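You operate a simulated robot arm through the tools that you are given. There is no shell and no other tool. Be economical: measure what you need, move in short steps, check, and stop when the job is done.

Carry out the task below with a simulated robot arm. There is one attempt and no reset: what you move stays moved.

## Task
Wipe the smudge off the swing mirror, tilt it upright and tighten its knob.
Fine: use the purple cloth and put it back; loosen the knob to tilt.
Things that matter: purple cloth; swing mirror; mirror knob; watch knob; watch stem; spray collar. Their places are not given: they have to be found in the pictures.

Only the result counts: the job must be done as asked and must still hold three seconds after the hand-in. Knocking over, shifting, dropping, spilling or breaking anything else fails it.

## Robot
A 7-joint arm with a two-finger parallel gripper, fixed in place. Base frame: the origin is at the foot of the arm, x ahead of it, y to its left, z up; the work surface is at about z = 76. Lengths are in cm, angles in degrees, forces in N, time in s.
With the tool pointing down near the work surface it reaches from about 30 to 70 cm from the base axis. Its first joint turns from -66.0 to 66.0 degrees. Payload 1.57 kg.
The tool frame sits at the grasp point between the pads (the TCP): z along the fingers, y along the line on which they close. The tips reach 3 cm beyond it. Largest opening 11 cm; finger width 2.4, thickness 1.2; the body of the gripper, 4.8 by 11.2 cm, starts 7.8 cm behind the TCP.
Orientation is told as [roll, pitch, yaw] about the base's x, y, z axes, in that order, counted from this pose: with the fingers straight down and closing along the base's y, the tool's x points along the base's -x, its y along +y and its z along -z.

## Interface
- The arm moves only by the tool servo_tool. Its argument "motion" is a list of rows, each an object (a shift or turn left out is 0, a gripper value left out holds the last) with "jaw": the opening in per cent of the stroke, from 0 (shut) to 100 (fully open); "delta_pos": the shift along the base's x, y, z in units of 30 mm (1.0 is 30 mm), a list of three; "dr": the turn, a rotation vector about the base's x, y, z in units of 4 degrees (1.0 is 4 degrees), a list of three. In form: [{"jaw": jaw, "delta_pos": [tx, ty, tz], "dr": [ax, ay, az]}, ...]. A call has 1 to 8 rows; each row shifts and turns the commanded pose from where the row before left it. A call with a number of a shift or a turn outside -1 to 1 is refused whole. Each row takes 0.2 s and may step no farther than 5 cm and 8.6 degrees from the row before; otherwise, or with a gripper value out of range, the whole call is refused. A pose out of reach is approached as far as the arm can. The call stops where the force on the tool passes 90 N (or 10 N more than at its start, if that is more) or the arm is blocked; 0.2 s more then pass. Each finger travels about 10.8 cm/s and halts on what it meets, pressing with about 39 N; the grip force reading is that of the motor and also rises with nothing between the fingers. The clock runs only during rows and for 0.2 s after the last one: add rows that do not move to give the fingers time. It gives the time, the measured TCP pose, the force on the tool (base axes), the opening and the grip force at its end, in the units of the frame above (readings bear some noise), and new pictures: "show" is both (left out), scene, wrist or none.
- Cameras (640 x 400 px; columns grow to the right, rows downward): "scene" is fixed at [16.15, -38.1, 142.06]; the picture's right is [0.84, -0.54, 0.00], its down [-0.22, -0.35, -0.91] and it looks along [0.49, 0.76, -0.41] (base axes); focal length 365 px, centre (320, 200). "wrist" rides on the gripper at [-3.6, 0, -8] in the tool frame; the picture's right is [0.00, -1.00, 0.00], its down [0.97, 0.00, -0.24] and it looks along [0.24, 0.00, 0.97] (tool axes); focal length 218 px, centre (320, 200).
- locate(camera, pixels): there is no depth. For up to 12 entries [column, row, z] of the newest picture of that camera ("zoom" is the newest enlarged one), the place [x, y] in the base frame at which the ray of that pixel passes the height z, good to about 0.3 cm. The clock stands still meanwhile.
- enlarge(camera, box): a new picture of the part [left, top, right, bottom] of that camera's present view, enlarged. The clock stands still meanwhile.
- finish_job(): hands the job in; it is judged then, once.

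Work in short steps. Measure before you move; look again where a grasp or a placing could have gone wrong, and mend it. You have 80 turns and 120 pictures in all, those below and enlarged ones among them. Open the gripper and draw the arm clear of the work before you hand the job in, unless the task says otherwise; then end with one line.

The tools are called after "Request:" by a JSON object that holds its "name" and its "arguments". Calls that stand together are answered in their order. servo_tool: Moves the arm, as the interface text tells. Its arguments: {"type":"object","properties":{"motion":{"type":"array"},"show":{"type":"string","enum":["both","scene","wrist","none"]}},"required":["motion"]} The other tools are called the same way: locate (camera, pixels) gives the place at which the rays of pixels pass given heights; enlarge (camera, box) takes an enlarged picture of a part of a camera's view; finish_job () hands the job in.

At the start:

```text
clock: 0.0
tcp_pos: [41.0, 11.89, 125.26]
orientation: [0.0, 0.1, 0.0]
force: [0.6, -0.4, -0.8]
grip_width: 10.97
finger_force: 0.0
```

scene: 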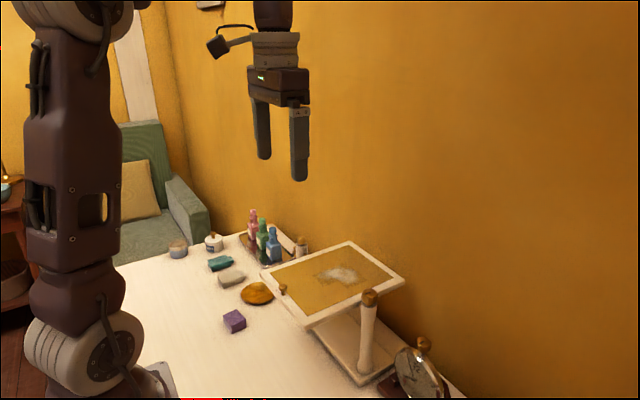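
wrist: 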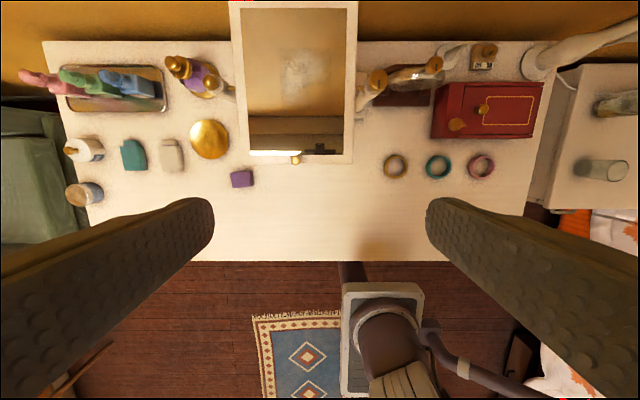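

The mirror lies nearly flat around scene (335,280), and the purple cloth is near (234,321). I enlarge both views to find the details.

Request:
{"name": "enlarge", "arguments": {"camera": "scene", "box": [200, 220, 480, 400]}}

Request:
{"name": "enlarge", "arguments": {"camera": "wrist", "box": [150, 0, 450, 200]}}

Request:
{"name": "locate", "arguments": {"camera": "wrist", "pixels": [[242, 179, 78], [296, 159, 95], [376, 80, 95], [435, 65, 88], [240, 163, 95], [353, 163, 95], [300, 70, 95], [205, 75, 85]]}}

Request:
{"name": "locate", "arguments": {"camera": "scene", "pixels": [[234, 321, 78], [283, 289, 95], [370, 297, 100], [260, 272, 95], [306, 327, 95], [405, 279, 95], [350, 242, 95], [340, 275, 95]]}}

```text
2.22 times, centred on (340, 310) of scene
```

zoom: 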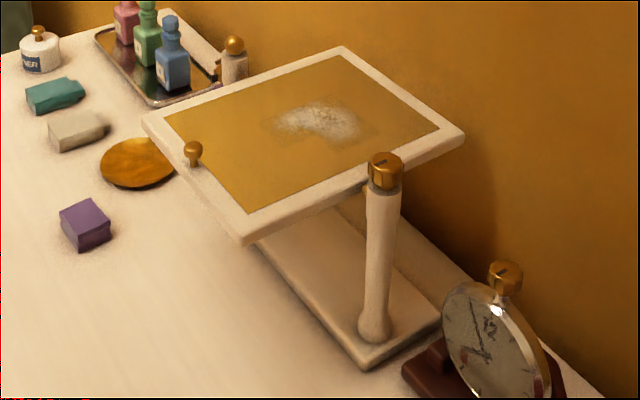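

```text
2.00 times, centred on (300, 100) of wrist
```

zoom: 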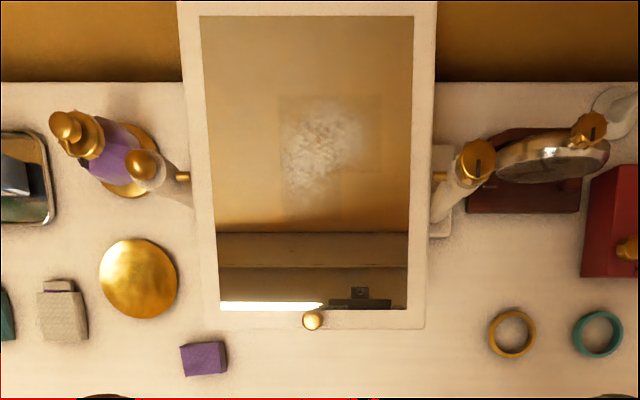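

```text
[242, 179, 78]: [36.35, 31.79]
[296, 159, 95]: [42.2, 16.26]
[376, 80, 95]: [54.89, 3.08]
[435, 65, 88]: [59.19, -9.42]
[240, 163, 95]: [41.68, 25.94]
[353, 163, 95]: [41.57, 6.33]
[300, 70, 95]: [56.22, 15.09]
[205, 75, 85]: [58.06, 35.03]
```

```text
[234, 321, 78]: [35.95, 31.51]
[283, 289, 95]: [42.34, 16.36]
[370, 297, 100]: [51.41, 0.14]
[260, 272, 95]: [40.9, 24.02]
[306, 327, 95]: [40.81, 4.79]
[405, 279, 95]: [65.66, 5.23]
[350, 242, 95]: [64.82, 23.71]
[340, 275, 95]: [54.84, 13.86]
```

I triangulate the knob, mirror corners, and cloth by locating each at two heights.

Request:
{"name": "locate", "arguments": {"camera": "wrist", "pixels": [[387, 80, 95], [387, 80, 105], [360, 164, 90], [360, 164, 98], [242, 162, 90], [242, 162, 98], [240, 8, 90], [240, 8, 100], [356, 8, 90], [356, 8, 100], [306, 74, 95], [287, 75, 95]]}}

Request:
{"name": "locate", "arguments": {"camera": "scene", "pixels": [[370, 293, 95], [370, 293, 105], [308, 322, 90], [308, 322, 98], [262, 273, 90], [262, 273, 98], [350, 242, 90], [350, 242, 100], [403, 278, 90], [403, 278, 100], [366, 368, 76], [366, 368, 80]]}}

Request:
{"name": "enlarge", "arguments": {"camera": "wrist", "box": [335, 40, 455, 120]}}

Request:
{"name": "enlarge", "arguments": {"camera": "scene", "box": [320, 270, 448, 390]}}

```text
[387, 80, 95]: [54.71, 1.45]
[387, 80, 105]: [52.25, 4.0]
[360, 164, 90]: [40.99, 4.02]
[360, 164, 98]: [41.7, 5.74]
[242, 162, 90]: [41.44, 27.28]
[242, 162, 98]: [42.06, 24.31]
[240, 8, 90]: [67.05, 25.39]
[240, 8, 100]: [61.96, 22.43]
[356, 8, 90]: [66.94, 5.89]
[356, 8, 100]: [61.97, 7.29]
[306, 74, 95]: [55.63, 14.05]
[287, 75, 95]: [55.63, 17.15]
```

```text
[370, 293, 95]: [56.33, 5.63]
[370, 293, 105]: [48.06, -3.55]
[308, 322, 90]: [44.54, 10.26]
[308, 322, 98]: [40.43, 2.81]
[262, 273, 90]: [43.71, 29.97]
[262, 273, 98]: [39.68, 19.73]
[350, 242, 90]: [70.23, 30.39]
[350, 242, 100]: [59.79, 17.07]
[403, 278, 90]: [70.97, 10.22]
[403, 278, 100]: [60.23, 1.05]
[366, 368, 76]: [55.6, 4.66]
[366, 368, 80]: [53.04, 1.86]
```

```text
5.00 times, centred on (395, 80) of wrist
```

zoom: 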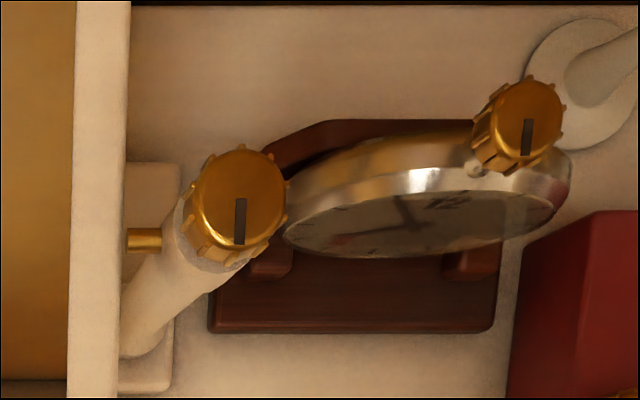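

```text
3.33 times, centred on (384, 330) of scene
```

zoom: 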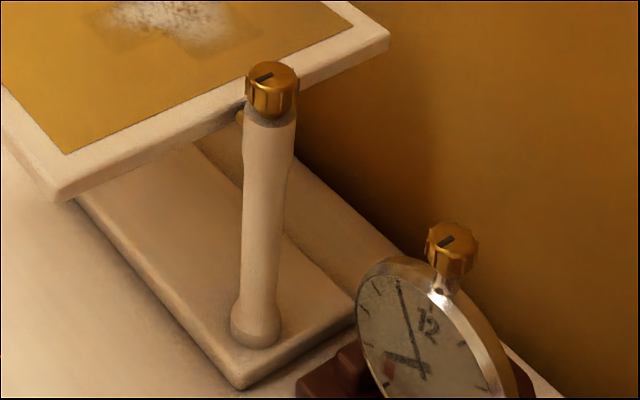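

Mirror is about flat at z≈95, the mirror knob is near (54.2, 3.3, 97.8). Now I measure the smudge extent and look at the cloth closely.

Request:
{"name": "enlarge", "arguments": {"camera": "wrist", "box": [210, 150, 290, 200]}}

Request:
{"name": "enlarge", "arguments": {"camera": "scene", "box": [202, 295, 266, 345]}}

Request:
{"name": "enlarge", "arguments": {"camera": "scene", "box": [290, 250, 386, 310]}}

Request:
{"name": "locate", "arguments": {"camera": "wrist", "pixels": [[290, 48, 95], [340, 48, 95], [290, 107, 95], [320, 107, 95], [337, 80, 95], [250, 8, 95], [356, 8, 95], [259, 155, 95], [354, 155, 95]]}}

```text
8.00 times, centred on (250, 175) of wrist
```

zoom: 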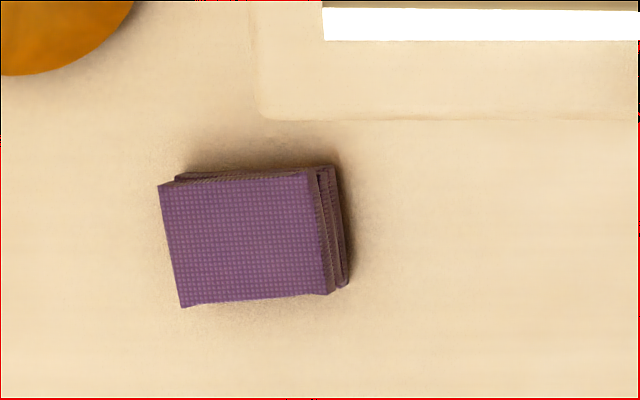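

```text
8.00 times, centred on (234, 320) of scene
```

zoom: 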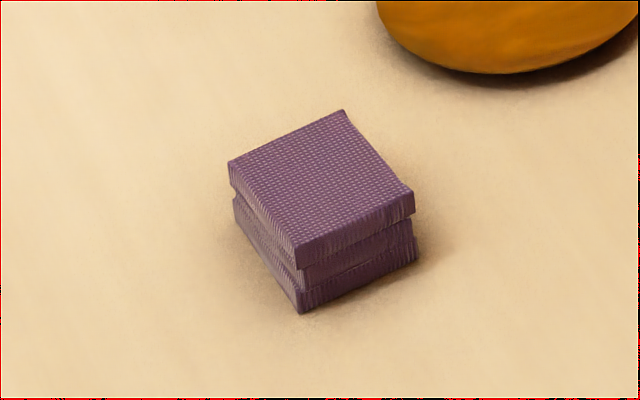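

```text
6.67 times, centred on (338, 280) of scene
```

zoom: 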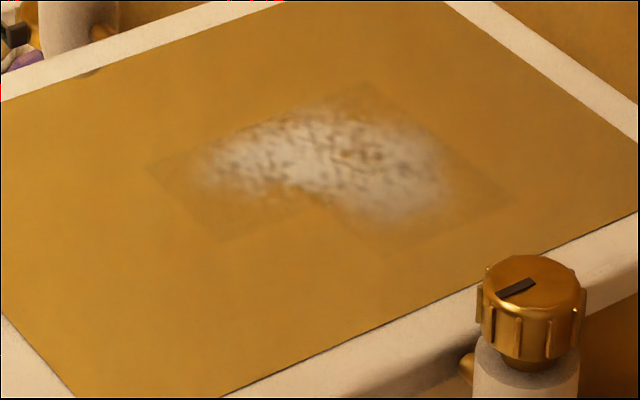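

```text
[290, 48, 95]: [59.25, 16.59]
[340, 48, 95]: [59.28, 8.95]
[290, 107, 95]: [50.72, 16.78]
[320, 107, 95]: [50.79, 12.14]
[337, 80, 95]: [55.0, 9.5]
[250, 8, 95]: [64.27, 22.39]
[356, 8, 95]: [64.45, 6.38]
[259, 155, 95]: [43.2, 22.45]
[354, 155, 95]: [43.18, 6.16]
```

The cloth is about 4.6×3.7×2.2 cm near (36.2,31.7), yawed ~+6°. I move above it for a closer look.

Request:
{"name": "servo_tool", "arguments": {"motion": [{"jaw": 75, "delta_pos": [-0.22, 0.95, -0.9], "dr": [0, 0, 0.25]}, {"delta_pos": [-0.22, 0.95, -0.9], "dr": [0, 0, 0.25]}, {"delta_pos": [-0.22, 0.95, -0.9], "dr": [0, 0, 0.25]}, {"delta_pos": [-0.22, 0.95, -0.9], "dr": [0, 0, 0.25]}, {"delta_pos": [-0.22, 0.95, -0.9], "dr": [0, 0, 0.25]}, {"delta_pos": [-0.22, 0.95, -0.9], "dr": [0, 0, 0.25]}, {"delta_pos": [-0.22, 0.95, -0.9]}, {"delta_pos": [0, 0, -0.9]}]}}

```text
clock: 1.8
tcp_pos: [36.31, 31.82, 103.67]
orientation: [-0.1, 0.0, 6.0]
force: [0.4, 0.3, 0.0]
grip_width: 8.25
finger_force: 0.1
```

scene: 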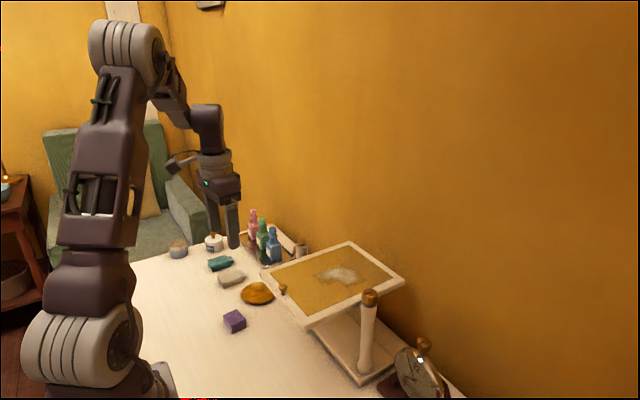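
wrist: 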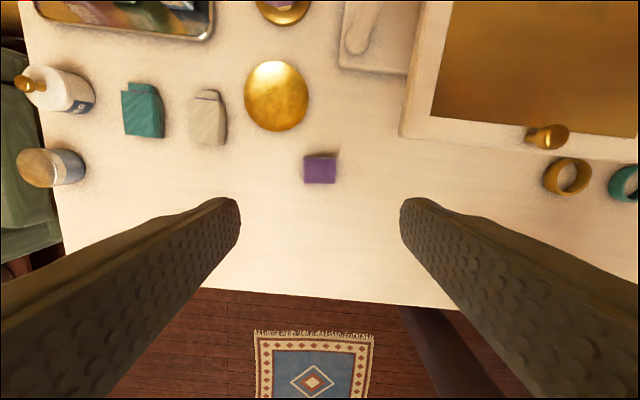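

The cloth shows at wrist (320,169). I enlarge it and locate its top corners.

Request:
{"name": "enlarge", "arguments": {"camera": "wrist", "box": [280, 140, 360, 190]}}

Request:
{"name": "locate", "arguments": {"camera": "wrist", "pixels": [[320, 170, 78.2], [304, 157, 78.2], [334, 157, 78.2], [304, 184, 78.2], [335, 184, 78.2]]}}

```text
8.00 times, centred on (320, 165) of wrist
```

zoom: 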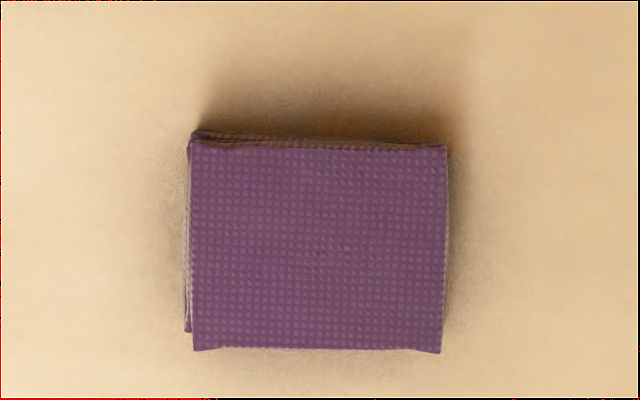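

```text
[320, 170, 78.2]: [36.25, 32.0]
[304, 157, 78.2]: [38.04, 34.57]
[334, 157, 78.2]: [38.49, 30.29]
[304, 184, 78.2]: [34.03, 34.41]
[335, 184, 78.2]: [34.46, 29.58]
```

Aligned well: cloth centre ≈(36.1,32.05). Descend to tips ≈77 around the cloth.

Request:
{"name": "servo_tool", "arguments": {"motion": [{"delta_pos": [-0.06, 0.06, -0.99]}, {"delta_pos": [0, 0, -0.99]}, {"delta_pos": [0, 0, -0.99]}, {"delta_pos": [0, 0, -0.99]}, {"delta_pos": [0, 0, -0.99]}, {"delta_pos": [0, 0, -0.99]}, {"delta_pos": [0, 0, -0.99]}, {"delta_pos": [0, 0, -0.99]}]}}

```text
clock: 3.6
tcp_pos: [35.93, 31.88, 79.82]
orientation: [-0.1, 0.0, 6.0]
force: [0.3, 0.0, 0.6]
grip_width: 8.25
finger_force: 0.1
```

scene: 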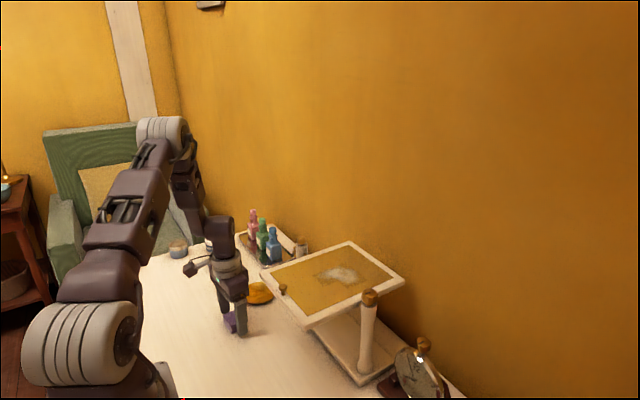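
wrist: 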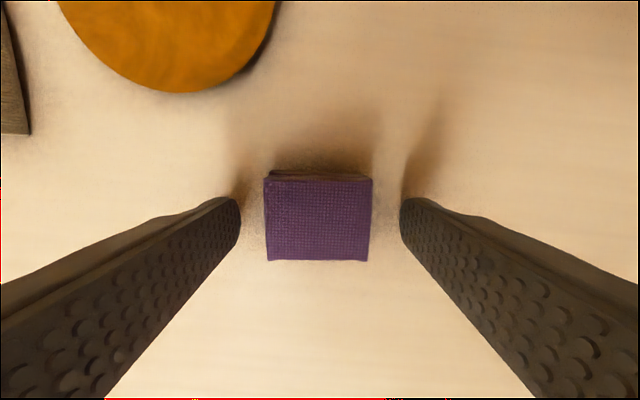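

The cloth (264–372, 178–260) sits between the fingers. Close on it.

Request:
{"name": "servo_tool", "arguments": {"motion": [{"jaw": 30}, {}, {}, {}]}}

```text
clock: 4.6
tcp_pos: [35.97, 31.91, 79.96]
orientation: [0.0, 0.0, 6.0]
force: [0.0, -0.3, -0.6]
grip_width: 5.04
finger_force: 38.7
```

scene: 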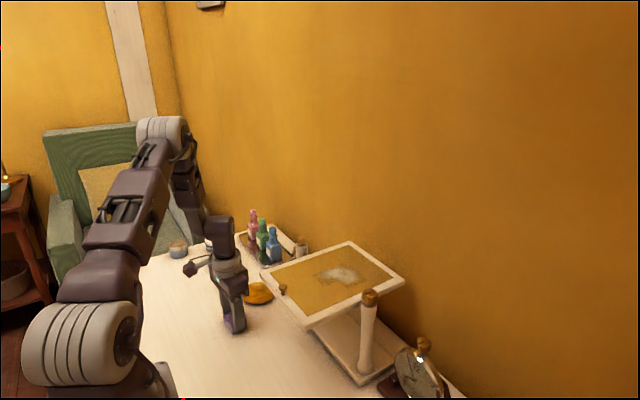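
wrist: 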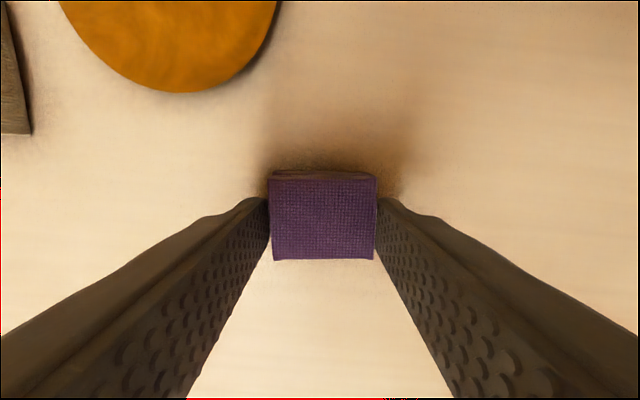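

Held at 5.04 cm. Lift straight up.

Request:
{"name": "servo_tool", "arguments": {"motion": [{"delta_pos": [0, 0, 0.5]}, {"delta_pos": [0, 0, 1]}, {"delta_pos": [0, 0, 1]}, {"delta_pos": [0, 0, 1]}, {"delta_pos": [0, 0, 1]}, {"delta_pos": [0, 0, 1]}, {"delta_pos": [0, 0, 1]}, {"delta_pos": [0, 0, 1]}], "show": "wrist"}}

Request:
{"name": "servo_tool", "arguments": {"motion": [{"delta_pos": [0.5, 0, 0.5]}, {"delta_pos": [0.6, -0.8, 0], "dr": [0, 0, -0.25]}, {"delta_pos": [0.6, -0.8, 0], "dr": [0, 0, -0.25]}, {"delta_pos": [0.7, -0.8, 0], "dr": [0, 0, -0.25]}, {"delta_pos": [0.7, -0.8, 0], "dr": [0, 0, -0.25]}, {"delta_pos": [0.7, -0.8, 0], "dr": [0, 0, -0.25]}, {"delta_pos": [0.7, -0.8, 0], "dr": [0, 0, -0.25]}, {"delta_pos": [0.7, -0.8, 0]}]}}

```text
clock: 6.4
tcp_pos: [36.27, 32.13, 102.38]
orientation: [0.0, 0.0, 5.9]
force: [-0.2, 0.6, -0.7]
grip_width: 3.31
finger_force: 0.2
```

wrist: 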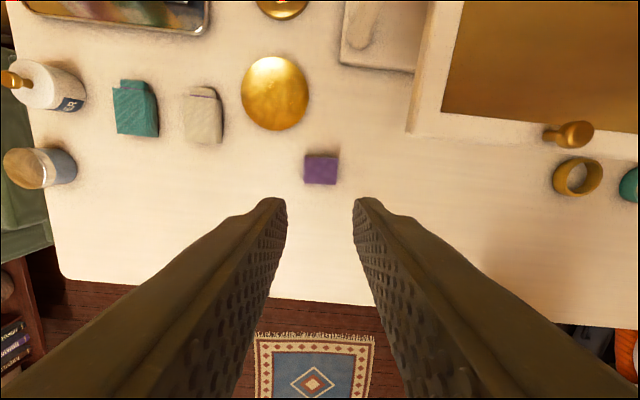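

```text
clock: 8.2
tcp_pos: [51.46, 15.17, 103.7]
orientation: [0.0, 0.0, -0.1]
force: [-0.7, 0.8, 0.5]
grip_width: 3.28
finger_force: 0.1
```

scene: 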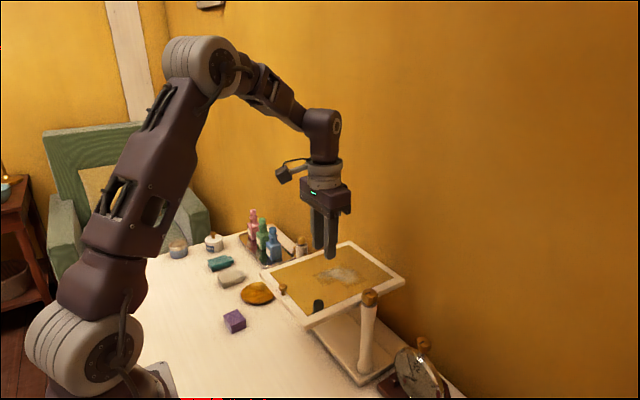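
wrist: 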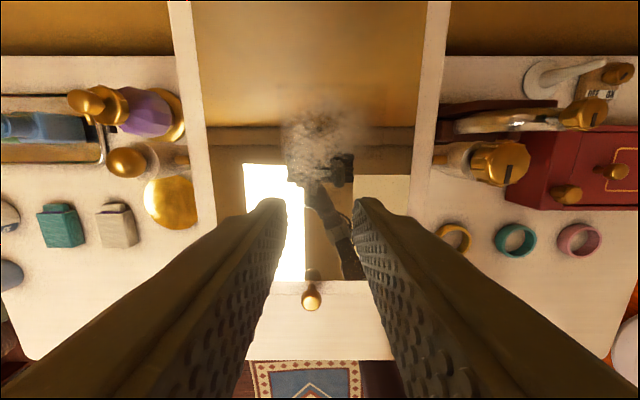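

The cloth slipped out: it's still at its place (wrist (320,169) earlier), jaws closed to 3.3. I go back, open, and take a deeper grip with a gentler lift.

Request:
{"name": "servo_tool", "arguments": {"motion": [{"jaw": 75, "delta_pos": [-0.7, 0.8, 0]}, {"delta_pos": [-0.7, 0.8, 0], "dr": [0, 0, 0.25]}, {"delta_pos": [-0.7, 0.8, 0], "dr": [0, 0, 0.25]}, {"delta_pos": [-0.7, 0.8, 0], "dr": [0, 0, 0.25]}, {"delta_pos": [-0.7, 0.8, 0], "dr": [0, 0, 0.25]}, {"delta_pos": [-0.6, 0.8, 0], "dr": [0, 0, 0.25]}, {"delta_pos": [-0.6, 0.8, 0], "dr": [0, 0, 0.25]}, {"delta_pos": [-0.4, 0, -0.9]}], "show": "wrist"}}

Request:
{"name": "locate", "arguments": {"camera": "wrist", "pixels": [[320, 170, 78.2], [320, 172, 78.2]]}}

Request:
{"name": "enlarge", "arguments": {"camera": "wrist", "box": [272, 140, 368, 200]}}

```text
clock: 10.0
tcp_pos: [36.39, 32.14, 101.26]
orientation: [-0.1, -0.1, 5.9]
force: [0.7, 0.0, 0.0]
grip_width: 8.24
finger_force: 0.0
```

wrist: 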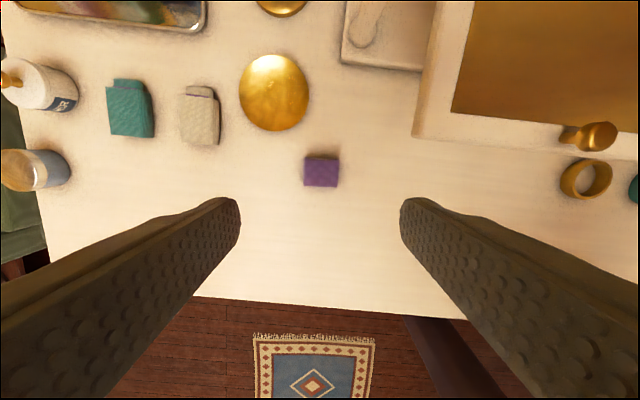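

```text
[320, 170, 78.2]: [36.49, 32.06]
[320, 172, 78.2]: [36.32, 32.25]
```

```text
6.67 times, centred on (320, 170) of wrist
```

zoom: 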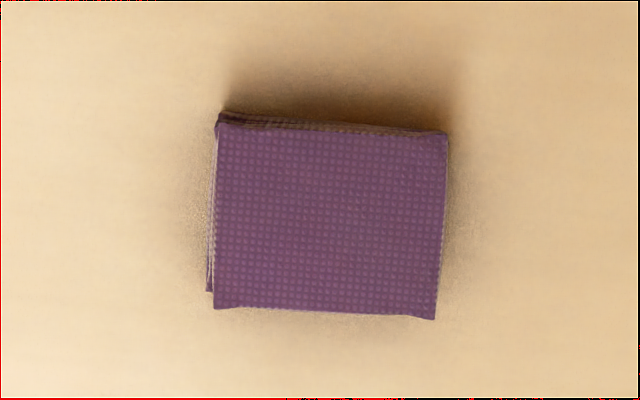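

Cloth centre now ≈(36.2,32.0), yaw ≈3.5°. Descend deeper and close with a full-shut command.

Request:
{"name": "servo_tool", "arguments": {"motion": [{"delta_pos": [-0.06, -0.05, -0.91], "dr": [0, 0, -0.6]}, {"delta_pos": [0, 0, -0.91]}, {"delta_pos": [0, 0, -0.91]}, {"delta_pos": [0, 0, -0.91]}, {"delta_pos": [0, 0, -0.91]}, {"delta_pos": [0, 0, -0.91]}, {"delta_pos": [0, 0, -0.91]}, {"delta_pos": [0, 0, -0.91]}], "show": "none"}}

Request:
{"name": "servo_tool", "arguments": {"motion": [{"jaw": 0}, {}, {}, {}, {}]}}

```text
clock: 11.8
tcp_pos: [36.25, 31.69, 79.52]
orientation: [0.1, 0.0, 3.6]
force: [1.0, 0.0, -0.1]
grip_width: 8.25
finger_force: 0.0
```

```text
clock: 13.0
tcp_pos: [36.22, 31.76, 79.54]
orientation: [0.0, 0.0, 3.7]
force: [-0.7, -0.1, -0.9]
grip_width: 5.06
finger_force: 39.3
```

scene: 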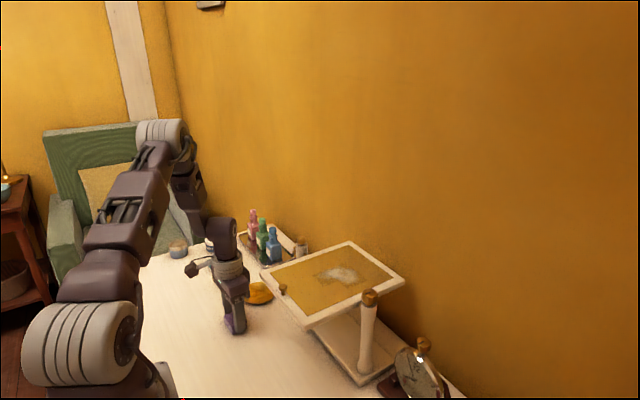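
wrist: 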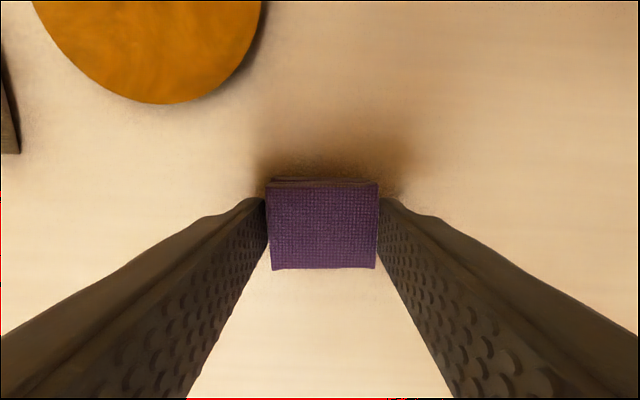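

Good contact again, deeper. Lift slowly a little and check.

Request:
{"name": "servo_tool", "arguments": {"motion": [{"delta_pos": [0, 0, 0.1]}, {"delta_pos": [0, 0, 0.2]}, {"delta_pos": [0, 0, 0.3]}, {"delta_pos": [0, 0, 0.4]}]}}

```text
clock: 14.0
tcp_pos: [36.42, 31.86, 82.36]
orientation: [0.0, 0.0, 3.5]
force: [-0.8, 0.6, 0.1]
grip_width: 5.06
finger_force: 39.2
```

scene: 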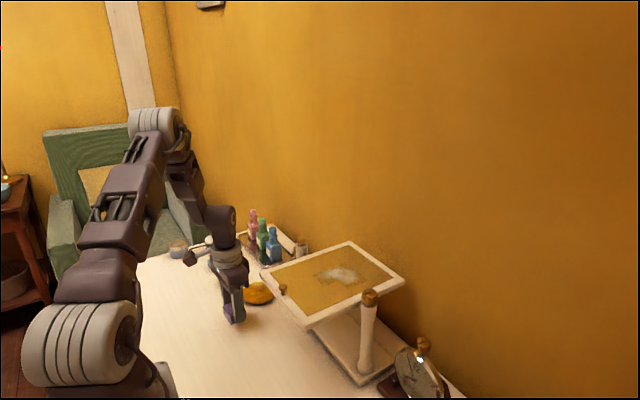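
wrist: 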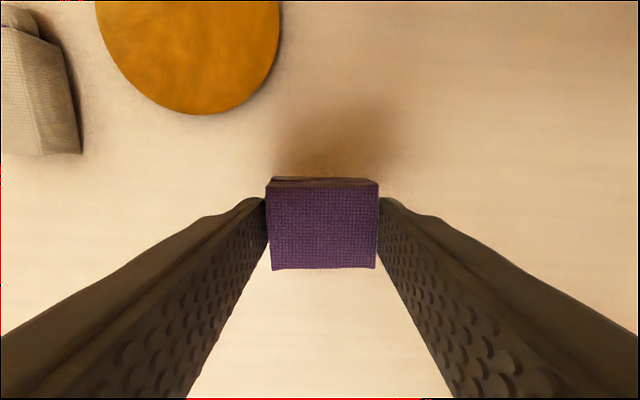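

The cloth is held (5.06, 39 N) and rising. Continue up smoothly.

Request:
{"name": "servo_tool", "arguments": {"motion": [{"delta_pos": [0, 0, 0.6]}, {"delta_pos": [0, 0, 0.8]}, {"delta_pos": [0, 0, 1]}, {"delta_pos": [0, 0, 1]}, {"delta_pos": [0, 0, 1]}, {"delta_pos": [0, 0, 1]}, {"delta_pos": [0, 0, 1]}, {"delta_pos": [0, 0, 0.7]}], "show": "wrist"}}

```text
clock: 15.8
tcp_pos: [36.29, 32.11, 103.56]
orientation: [0.0, 0.0, 3.6]
force: [-0.2, 0.0, -1.0]
grip_width: 5.07
finger_force: 38.8
```

wrist: 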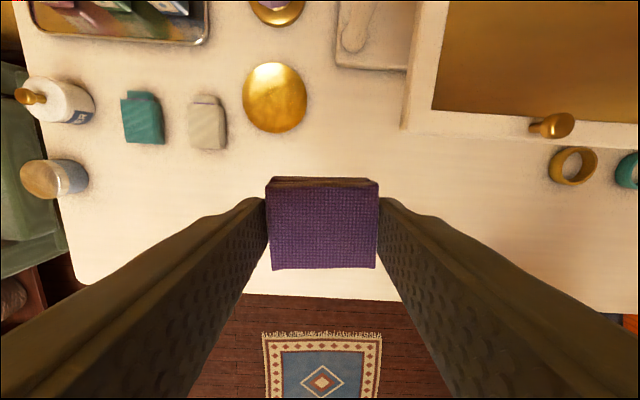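

Carry it over the mirror to about (51.5,15).

Request:
{"name": "servo_tool", "arguments": {"motion": [{"delta_pos": [0.5, -0.4, 0.2]}, {"delta_pos": [0.6, -0.7, 0], "dr": [0, 0, -0.2]}, {"delta_pos": [0.7, -0.8, 0], "dr": [0, 0, -0.2]}, {"delta_pos": [0.7, -0.8, 0], "dr": [0, 0, -0.2]}, {"delta_pos": [0.7, -0.8, 0], "dr": [0, 0, -0.3]}, {"delta_pos": [0.7, -0.8, 0]}, {"delta_pos": [0.7, -0.8, 0]}, {"delta_pos": [0.47, -0.57, -0.3]}]}}

```text
clock: 17.6
tcp_pos: [51.65, 14.63, 103.2]
orientation: [0.0, 0.0, 0.0]
force: [-0.4, -0.4, -0.7]
grip_width: 5.05
finger_force: 39.2
```

scene: 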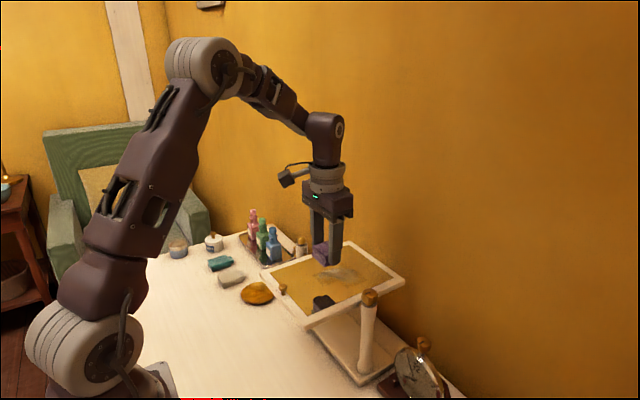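
wrist: 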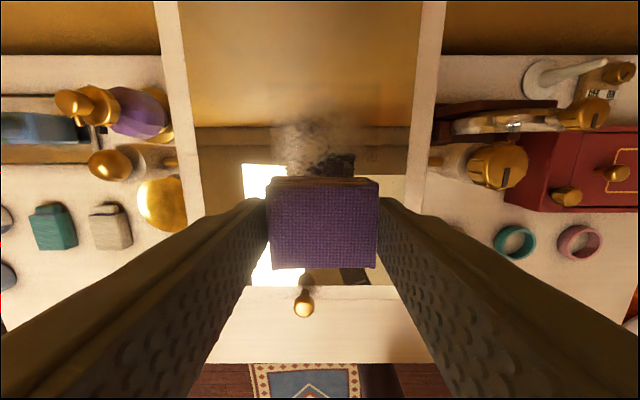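

The smudge still lies just ahead of the cloth (wrist (310,145)). Lower to near contact.

Request:
{"name": "servo_tool", "arguments": {"motion": [{"delta_pos": [0, 0, -0.5]}, {"delta_pos": [0, 0, -0.4]}, {"delta_pos": [0, 0, -0.3]}], "show": "none"}}

Request:
{"name": "servo_tool", "arguments": {"motion": [{"delta_pos": [0, 0, -0.1]}], "show": "none"}}

Request:
{"name": "servo_tool", "arguments": {"motion": [{"delta_pos": [0, 0, -0.1]}], "show": "none"}}

Request:
{"name": "servo_tool", "arguments": {"motion": [{"delta_pos": [0, 0, -0.1]}], "show": "both"}}

```text
clock: 18.4
tcp_pos: [51.61, 14.86, 99.46]
orientation: [0.1, 0.0, 0.1]
force: [-0.5, -0.4, -0.3]
grip_width: 5.04
finger_force: 38.8
```

```text
clock: 18.8
tcp_pos: [51.52, 14.89, 99.27]
orientation: [-0.1, 0.0, 0.0]
force: [0.5, -0.3, -0.3]
grip_width: 5.04
finger_force: 39.2
```

```text
clock: 19.2
tcp_pos: [51.4, 14.8, 99.11]
orientation: [0.0, 0.0, 0.1]
force: [-0.2, 0.3, 0.0]
grip_width: 5.04
finger_force: 39.7
```

```text
clock: 19.6
tcp_pos: [51.3, 14.83, 98.82]
orientation: [0.0, 0.1, -0.1]
force: [0.1, 0.0, -0.6]
grip_width: 5.04
finger_force: 39.2
```

scene: 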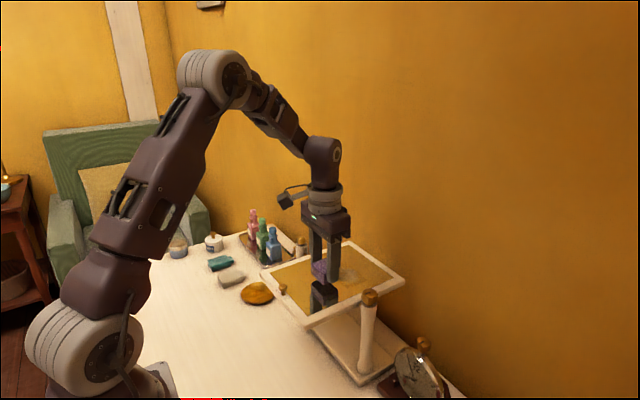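
wrist: 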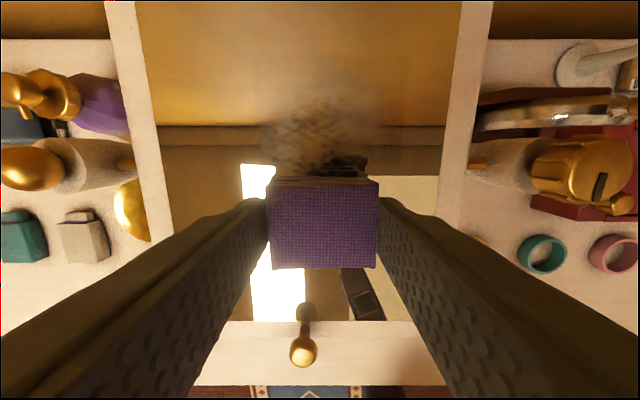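

In the scene there's still a gap between cloth (320,270) and its reflection (322,288). Continue down in 3 mm steps.

Request:
{"name": "servo_tool", "arguments": {"motion": [{"delta_pos": [0, 0, -0.1]}], "show": "none"}}

Request:
{"name": "servo_tool", "arguments": {"motion": [{"delta_pos": [0, 0, -0.1]}], "show": "none"}}

Request:
{"name": "enlarge", "arguments": {"camera": "scene", "box": [280, 230, 376, 320]}}

```text
clock: 20.0
tcp_pos: [51.45, 14.91, 98.36]
orientation: [0.0, 0.0, -0.1]
force: [-0.9, 0.3, -0.6]
grip_width: 5.05
finger_force: 38.7
```

```text
clock: 20.4
tcp_pos: [51.51, 14.83, 98.15]
orientation: [0.0, 0.0, 0.0]
force: [-0.2, 0.3, 0.4]
grip_width: 5.08
finger_force: 38.9
```

```text
4.44 times, centred on (328, 275) of scene
```

zoom: 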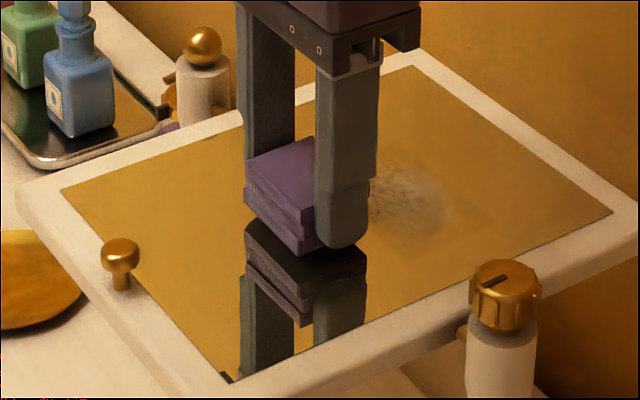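

Gap about 0.6 cm. Two or three more small steps.

Request:
{"name": "servo_tool", "arguments": {"motion": [{"delta_pos": [0, 0, -0.12]}], "show": "none"}}

Request:
{"name": "servo_tool", "arguments": {"motion": [{"delta_pos": [0, 0, -0.08]}], "show": "none"}}

Request:
{"name": "enlarge", "arguments": {"camera": "scene", "box": [280, 230, 376, 320]}}

```text
clock: 20.8
tcp_pos: [51.48, 14.86, 97.72]
orientation: [0.0, 0.0, 0.0]
force: [-0.5, 0.4, -0.3]
grip_width: 5.07
finger_force: 38.9
```

```text
clock: 21.2
tcp_pos: [51.53, 14.89, 97.47]
orientation: [0.1, 0.0, 0.1]
force: [0.4, 0.4, 0.2]
grip_width: 5.08
finger_force: 39.5
```

```text
4.44 times, centred on (328, 275) of scene
```

zoom: 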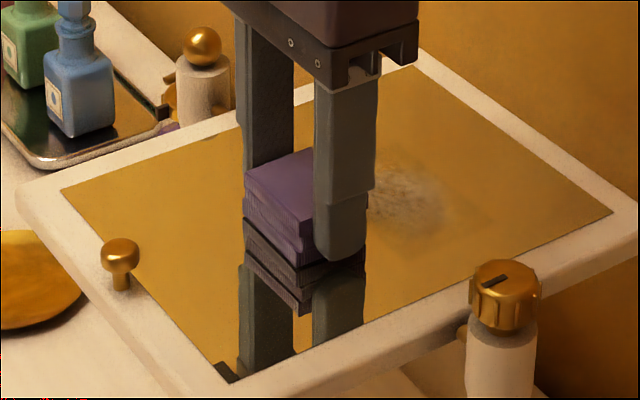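

Almost touching; one more slight step.

Request:
{"name": "servo_tool", "arguments": {"motion": [{"delta_pos": [0, 0, -0.05]}], "show": "none"}}

Request:
{"name": "servo_tool", "arguments": {"motion": [{"delta_pos": [0, 0, -0.05]}], "show": "none"}}

```text
clock: 21.6
tcp_pos: [51.52, 14.87, 97.29]
orientation: [0.0, -0.1, -0.1]
force: [0.0, 0.4, 0.0]
grip_width: 5.09
finger_force: 39.1
```

```text
clock: 22.0
tcp_pos: [51.41, 14.84, 97.31]
orientation: [0.0, 0.0, 0.0]
force: [-0.1, 1.5, 12.9]
grip_width: 5.08
finger_force: 39.5
```

Contact (12.9 N). Stroke forward in x at y≈14.8 to x≈59.

Request:
{"name": "servo_tool", "arguments": {"motion": [{"delta_pos": [0.4, 0, 0]}, {"delta_pos": [0.4, 0, 0]}, {"delta_pos": [0.4, 0, 0]}, {"delta_pos": [0.4, 0, 0]}, {"delta_pos": [0.4, 0, 0]}, {"delta_pos": [0.4, 0, 0]}], "show": "scene"}}

Request:
{"name": "enlarge", "arguments": {"camera": "scene", "box": [280, 230, 376, 320]}}

```text
clock: 23.4
tcp_pos: [58.51, 14.81, 97.29]
orientation: [0.0, 0.1, -0.1]
force: [-2.9, 0.3, 6.6]
grip_width: 5.03
finger_force: 38.9
```

scene: 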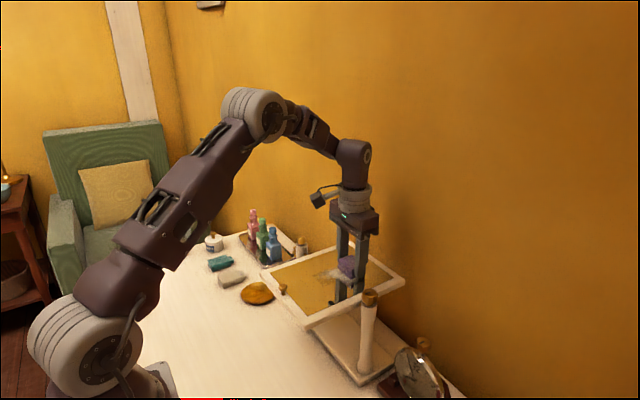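

```text
4.44 times, centred on (328, 275) of scene
```

zoom: 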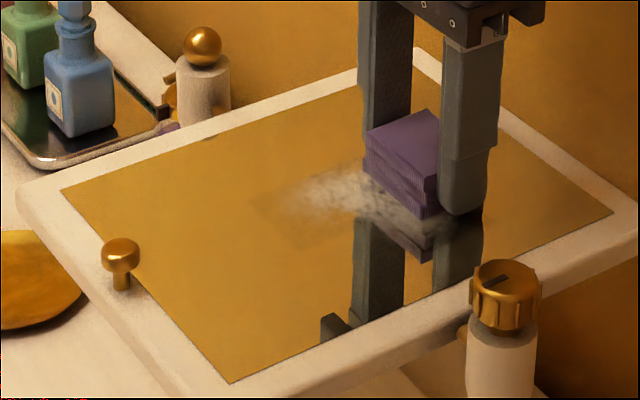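

The smudge remains left of the path; locate its visible remainder at the glass height 94.

Request:
{"name": "locate", "arguments": {"camera": "zoom", "pixels": [[275, 200, 94], [330, 190, 94], [310, 235, 94], [355, 165, 94], [430, 235, 94], [410, 215, 94], [370, 215, 94]]}}

```text
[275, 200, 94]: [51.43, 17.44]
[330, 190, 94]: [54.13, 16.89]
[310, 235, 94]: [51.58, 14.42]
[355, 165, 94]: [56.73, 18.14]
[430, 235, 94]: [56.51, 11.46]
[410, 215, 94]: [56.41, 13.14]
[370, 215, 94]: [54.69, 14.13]
```

The streak is still visible at x 51–57, y 14–18, so more passes are needed. Press slightly more and stroke back at y≈16.

Request:
{"name": "servo_tool", "arguments": {"motion": [{"delta_pos": [0, 0.4, -0.05]}, {"delta_pos": [-0.4, 0, 0]}, {"delta_pos": [-0.4, 0, 0]}, {"delta_pos": [-0.4, 0, 0]}, {"delta_pos": [-0.4, 0, 0]}, {"delta_pos": [-0.4, 0, 0]}, {"delta_pos": [-0.4, 0, 0]}, {"delta_pos": [-0.4, 0, 0]}], "show": "none"}}

Request:
{"name": "enlarge", "arguments": {"camera": "scene", "box": [280, 230, 376, 320]}}

```text
clock: 25.2
tcp_pos: [50.06, 16.05, 97.2]
orientation: [0.0, -0.2, -0.1]
force: [10.4, 0.4, 23.2]
grip_width: 5.06
finger_force: 39.2
```

```text
4.44 times, centred on (328, 275) of scene
```

zoom: 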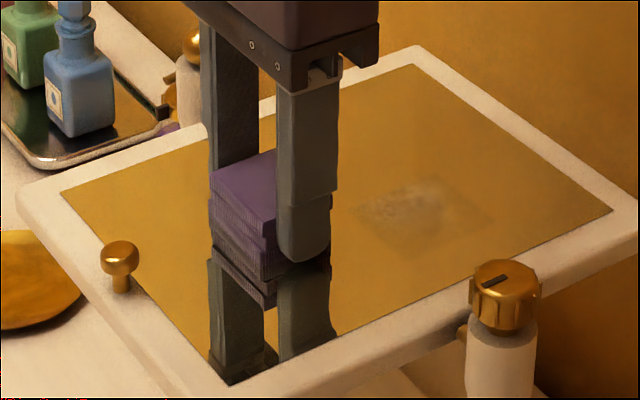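

The smudge has faded; the remainder is at x≈54–60, y≈9–15. Forward stroke moving towards y≈12.

Request:
{"name": "servo_tool", "arguments": {"motion": [{"delta_pos": [0.3, -0.5, 0]}, {"delta_pos": [0.45, -0.4, 0]}, {"delta_pos": [0.45, -0.3, 0]}, {"delta_pos": [0.45, 0, 0]}, {"delta_pos": [0.45, 0, 0]}, {"delta_pos": [0.45, 0, 0]}, {"delta_pos": [0.45, 0, 0]}, {"delta_pos": [0.1, -0.5, 0]}], "show": "none"}}

Request:
{"name": "servo_tool", "arguments": {"motion": [{"delta_pos": [0, -0.2, 0]}, {"delta_pos": [-0.45, 0, 0]}, {"delta_pos": [-0.45, 0, 0]}, {"delta_pos": [-0.45, 0, 0]}, {"delta_pos": [-0.45, 0, 0]}, {"delta_pos": [-0.45, 0, 0]}, {"delta_pos": [-0.45, 0.2, 0]}], "show": "none"}}

Request:
{"name": "enlarge", "arguments": {"camera": "scene", "box": [280, 230, 376, 320]}}

```text
clock: 27.0
tcp_pos: [59.5, 10.84, 97.36]
orientation: [0.1, 0.0, 0.0]
force: [-0.5, 1.1, 3.5]
grip_width: 5.07
finger_force: 39.0
```

```text
clock: 28.6
tcp_pos: [51.48, 11.02, 97.25]
orientation: [0.0, 0.1, 0.0]
force: [-0.1, 0.7, -0.2]
grip_width: 5.07
finger_force: 38.7
```

```text
4.44 times, centred on (328, 275) of scene
```

zoom: 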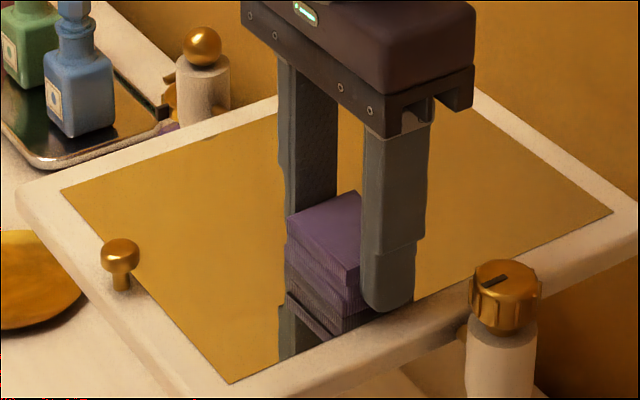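

No smudge visible any more. Lift and inspect from both views.

Request:
{"name": "servo_tool", "arguments": {"motion": [{"delta_pos": [0, 0, 0.3]}, {"delta_pos": [-0.3, 0.2, 0.7]}, {"delta_pos": [-0.6, 0.6, 0.9]}, {"delta_pos": [-0.7, 0.8, 0.2]}, {"delta_pos": [-0.7, 0.8, 0.1]}]}}

Request:
{"name": "enlarge", "arguments": {"camera": "scene", "box": [248, 220, 424, 330]}}

```text
clock: 29.8
tcp_pos: [44.69, 18.24, 103.73]
orientation: [0.1, -0.1, 0.0]
force: [-0.2, 0.1, 0.0]
grip_width: 5.07
finger_force: 38.9
```

scene: 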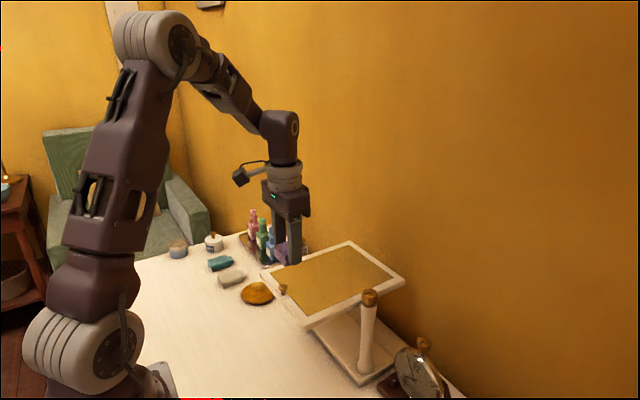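
wrist: 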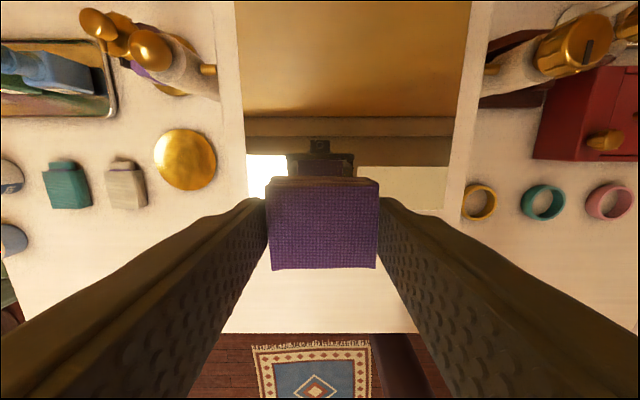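

```text
3.64 times, centred on (336, 275) of scene
```

zoom: 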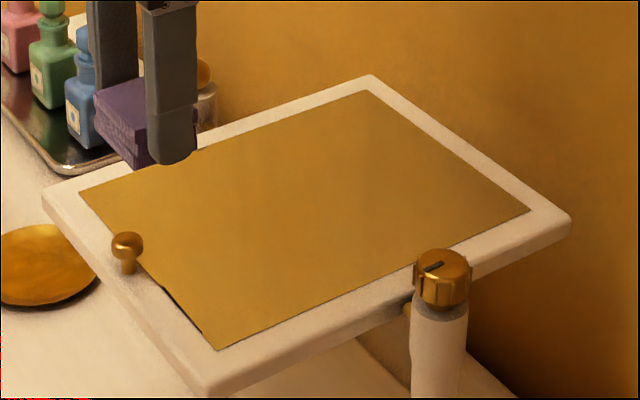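

The mirror is clean. Carry the cloth back above (36.2,31.9).

Request:
{"name": "servo_tool", "arguments": {"motion": [{"delta_pos": [-0.5, 0.8, 0], "dr": [0, 0, 0.25]}, {"delta_pos": [-0.5, 0.8, 0], "dr": [0, 0, 0.25]}, {"delta_pos": [-0.5, 0.8, 0], "dr": [0, 0, 0.3]}, {"delta_pos": [-0.5, 0.8, 0], "dr": [0, 0, 0.3]}, {"delta_pos": [-0.5, 0.8, 0], "dr": [0, 0, 0.3]}, {"delta_pos": [-0.33, 0.5, -0.5]}, {"delta_pos": [0, 0, -0.9]}, {"delta_pos": [0, 0, -0.9]}], "show": "wrist"}}

```text
clock: 31.6
tcp_pos: [36.11, 31.95, 96.64]
orientation: [0.0, 0.0, 5.6]
force: [0.3, 0.3, -0.2]
grip_width: 5.07
finger_force: 39.2
```

wrist: 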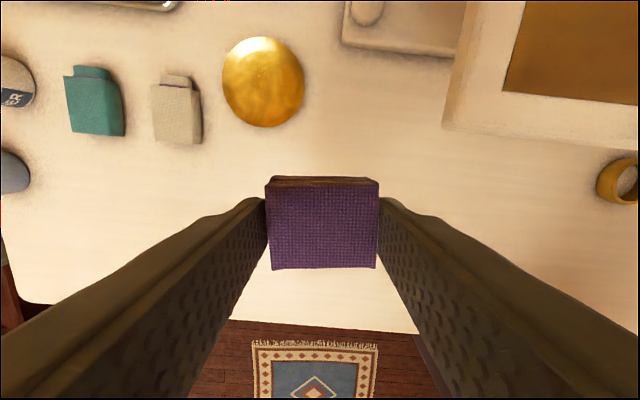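

Lower to about 1–2 mm above the table grasp height (79.55).

Request:
{"name": "servo_tool", "arguments": {"motion": [{"delta_pos": [0, 0, -1]}, {"delta_pos": [0, 0, -1]}, {"delta_pos": [0, 0, -1]}, {"delta_pos": [0, 0, -1]}, {"delta_pos": [0, 0, -0.8]}, {"delta_pos": [0, 0, -0.5]}, {"delta_pos": [0, 0, -0.25]}], "show": "none"}}

Request:
{"name": "servo_tool", "arguments": {"motion": [{"delta_pos": [0, 0, -0.05]}], "show": "scene"}}

Request:
{"name": "enlarge", "arguments": {"camera": "scene", "box": [200, 280, 280, 350]}}

```text
clock: 33.2
tcp_pos: [36.06, 31.52, 80.19]
orientation: [0.0, 0.0, 5.6]
force: [0.3, 0.2, 0.2]
grip_width: 5.06
finger_force: 38.9
```

```text
clock: 33.6
tcp_pos: [35.98, 31.6, 80.02]
orientation: [0.1, 0.0, 5.4]
force: [-0.5, 0.2, -0.5]
grip_width: 5.05
finger_force: 38.7
```

scene: 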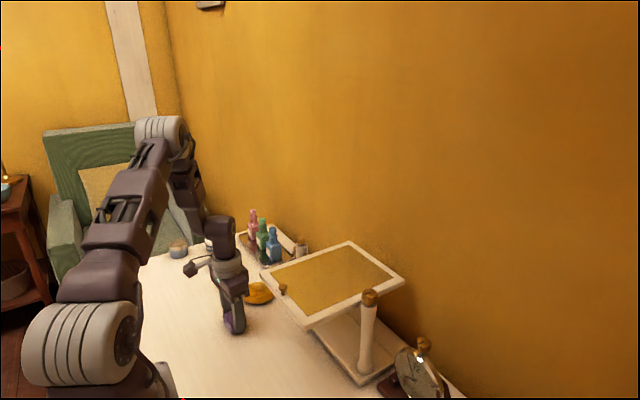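

```text
5.71 times, centred on (240, 315) of scene
```

zoom: 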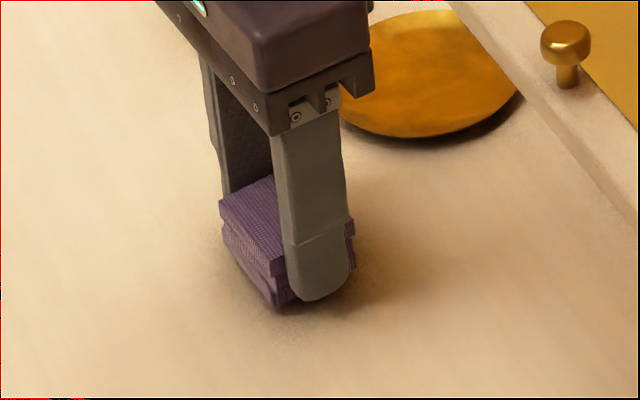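

Lower until light contact.

Request:
{"name": "servo_tool", "arguments": {"motion": [{"delta_pos": [0.03, 0.08, -0.08]}], "show": "none"}}

Request:
{"name": "servo_tool", "arguments": {"motion": [{"delta_pos": [0, 0, -0.06]}], "show": "none"}}

```text
clock: 34.0
tcp_pos: [36.1, 32.03, 79.92]
orientation: [0.0, 0.0, 5.5]
force: [-0.3, 0.5, -0.8]
grip_width: 5.03
finger_force: 39.4
```

```text
clock: 34.4
tcp_pos: [36.17, 31.99, 79.62]
orientation: [0.0, 0.0, 5.6]
force: [0.4, -1.0, -0.7]
grip_width: 5.07
finger_force: 39.3
```

Nearly on the table (grasp height was 79.54). One last tiny step, then open and rise.

Request:
{"name": "servo_tool", "arguments": {"motion": [{"delta_pos": [0, 0, -0.04]}], "show": "none"}}

Request:
{"name": "servo_tool", "arguments": {"motion": [{"jaw": 75}, {}, {}, {"delta_pos": [0, 0, 0.3]}, {"delta_pos": [0, 0, 0.8]}, {"delta_pos": [0, 0, 1]}, {"delta_pos": [0, 0, 1]}, {"delta_pos": [0, 0, 1]}]}}

```text
clock: 34.8
tcp_pos: [36.21, 31.91, 79.55]
orientation: [0.0, 0.0, 5.6]
force: [0.7, 0.5, -0.9]
grip_width: 5.06
finger_force: 39.1
```

```text
clock: 36.6
tcp_pos: [36.32, 32.11, 91.91]
orientation: [0.0, 0.0, 5.7]
force: [0.0, 0.8, 0.5]
grip_width: 8.25
finger_force: 0.1
```

scene: 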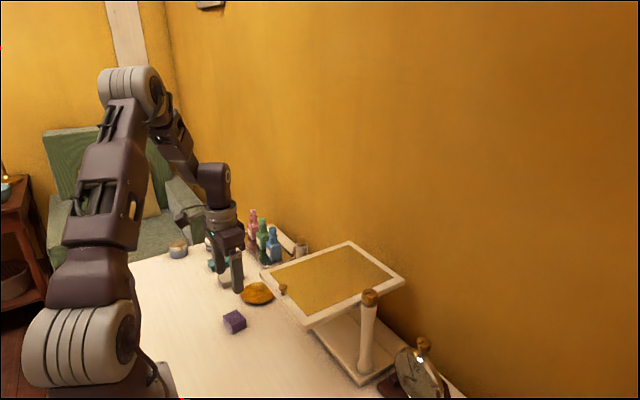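
wrist: 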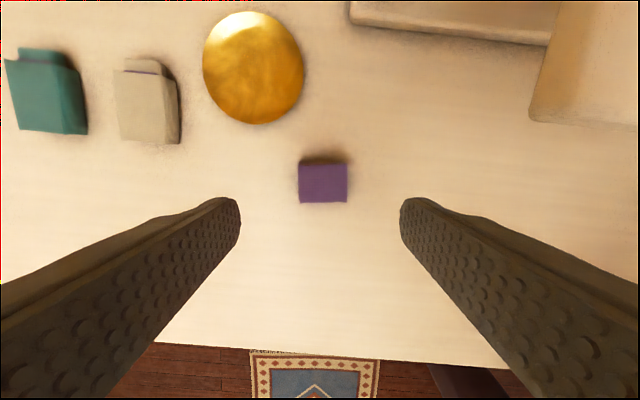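

The cloth is back in place (wrist (322,182)). Now rise and head to the mirror knob while yawing to −90° so the fingers close along x.

Request:
{"name": "servo_tool", "arguments": {"motion": [{"delta_pos": [0, 0, 0.9], "dr": [0, 0, -1]}, {"delta_pos": [0, 0, 0.9], "dr": [0, 0, -1]}, {"delta_pos": [0, 0, 0.9], "dr": [0, 0, -1]}, {"delta_pos": [0, 0, 0.9], "dr": [0, 0, -1]}, {"delta_pos": [0, 0, 0.9], "dr": [0, 0, -1]}, {"delta_pos": [0.3, 0, 0.9], "dr": [0, 0, -1]}, {"delta_pos": [0.5, -0.9, 0.2], "dr": [0, 0, -1]}, {"delta_pos": [0.5, -0.9, 0], "dr": [0, 0, -1]}], "show": "none"}}

Request:
{"name": "servo_tool", "arguments": {"motion": [{"jaw": 55, "delta_pos": [0.55, -0.95, 0], "dr": [0, 0, -1]}, {"delta_pos": [0.55, -0.95, 0], "dr": [0, 0, -1]}, {"delta_pos": [0.55, -0.95, 0], "dr": [0, 0, -1]}, {"delta_pos": [0.55, -0.95, 0], "dr": [0, 0, -1]}, {"delta_pos": [0.55, -0.95, 0], "dr": [0, 0, -1]}, {"delta_pos": [0.55, -0.95, 0], "dr": [0, 0, -1]}, {"delta_pos": [0.55, -0.95, 0], "dr": [0, 0, -1]}, {"delta_pos": [0.4, -0.9, 0], "dr": [0, 0, -1]}], "show": "none"}}

Request:
{"name": "servo_tool", "arguments": {"motion": [{"dr": [0, 0, -1]}, {"dr": [0, 0, -1]}, {"dr": [0, 0, -1]}, {"dr": [0, 0, -1]}, {"dr": [0, 0, -1]}, {"dr": [0, 0, -1]}, {"dr": [0, 0, -1]}, {"dr": [0, 0, -1]}]}}

```text
clock: 38.4
tcp_pos: [40.13, 26.73, 108.67]
orientation: [0.0, 0.1, -26.5]
force: [-0.9, -0.1, 0.2]
grip_width: 8.24
finger_force: 0.0
```

```text
clock: 40.2
tcp_pos: [52.88, 3.96, 108.32]
orientation: [0.0, 0.0, -58.5]
force: [-1.0, -0.3, 0.3]
grip_width: 6.05
finger_force: 0.1
```

```text
clock: 42.0
tcp_pos: [52.88, 3.97, 108.69]
orientation: [0.0, 0.0, -90.5]
force: [-0.5, 0.2, -0.5]
grip_width: 6.05
finger_force: 0.1
```

scene: 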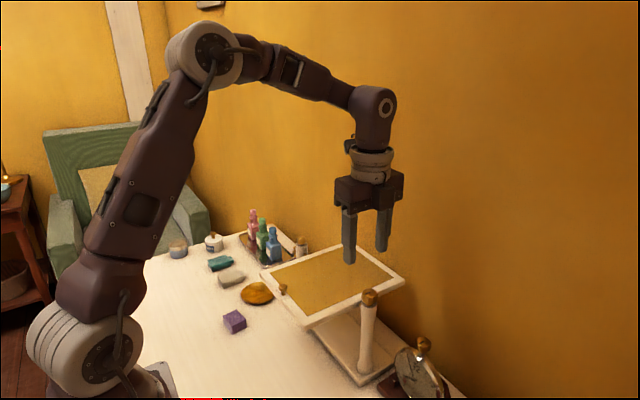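
wrist: 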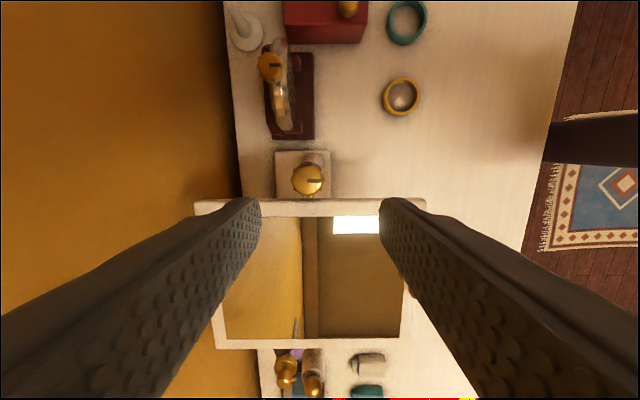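

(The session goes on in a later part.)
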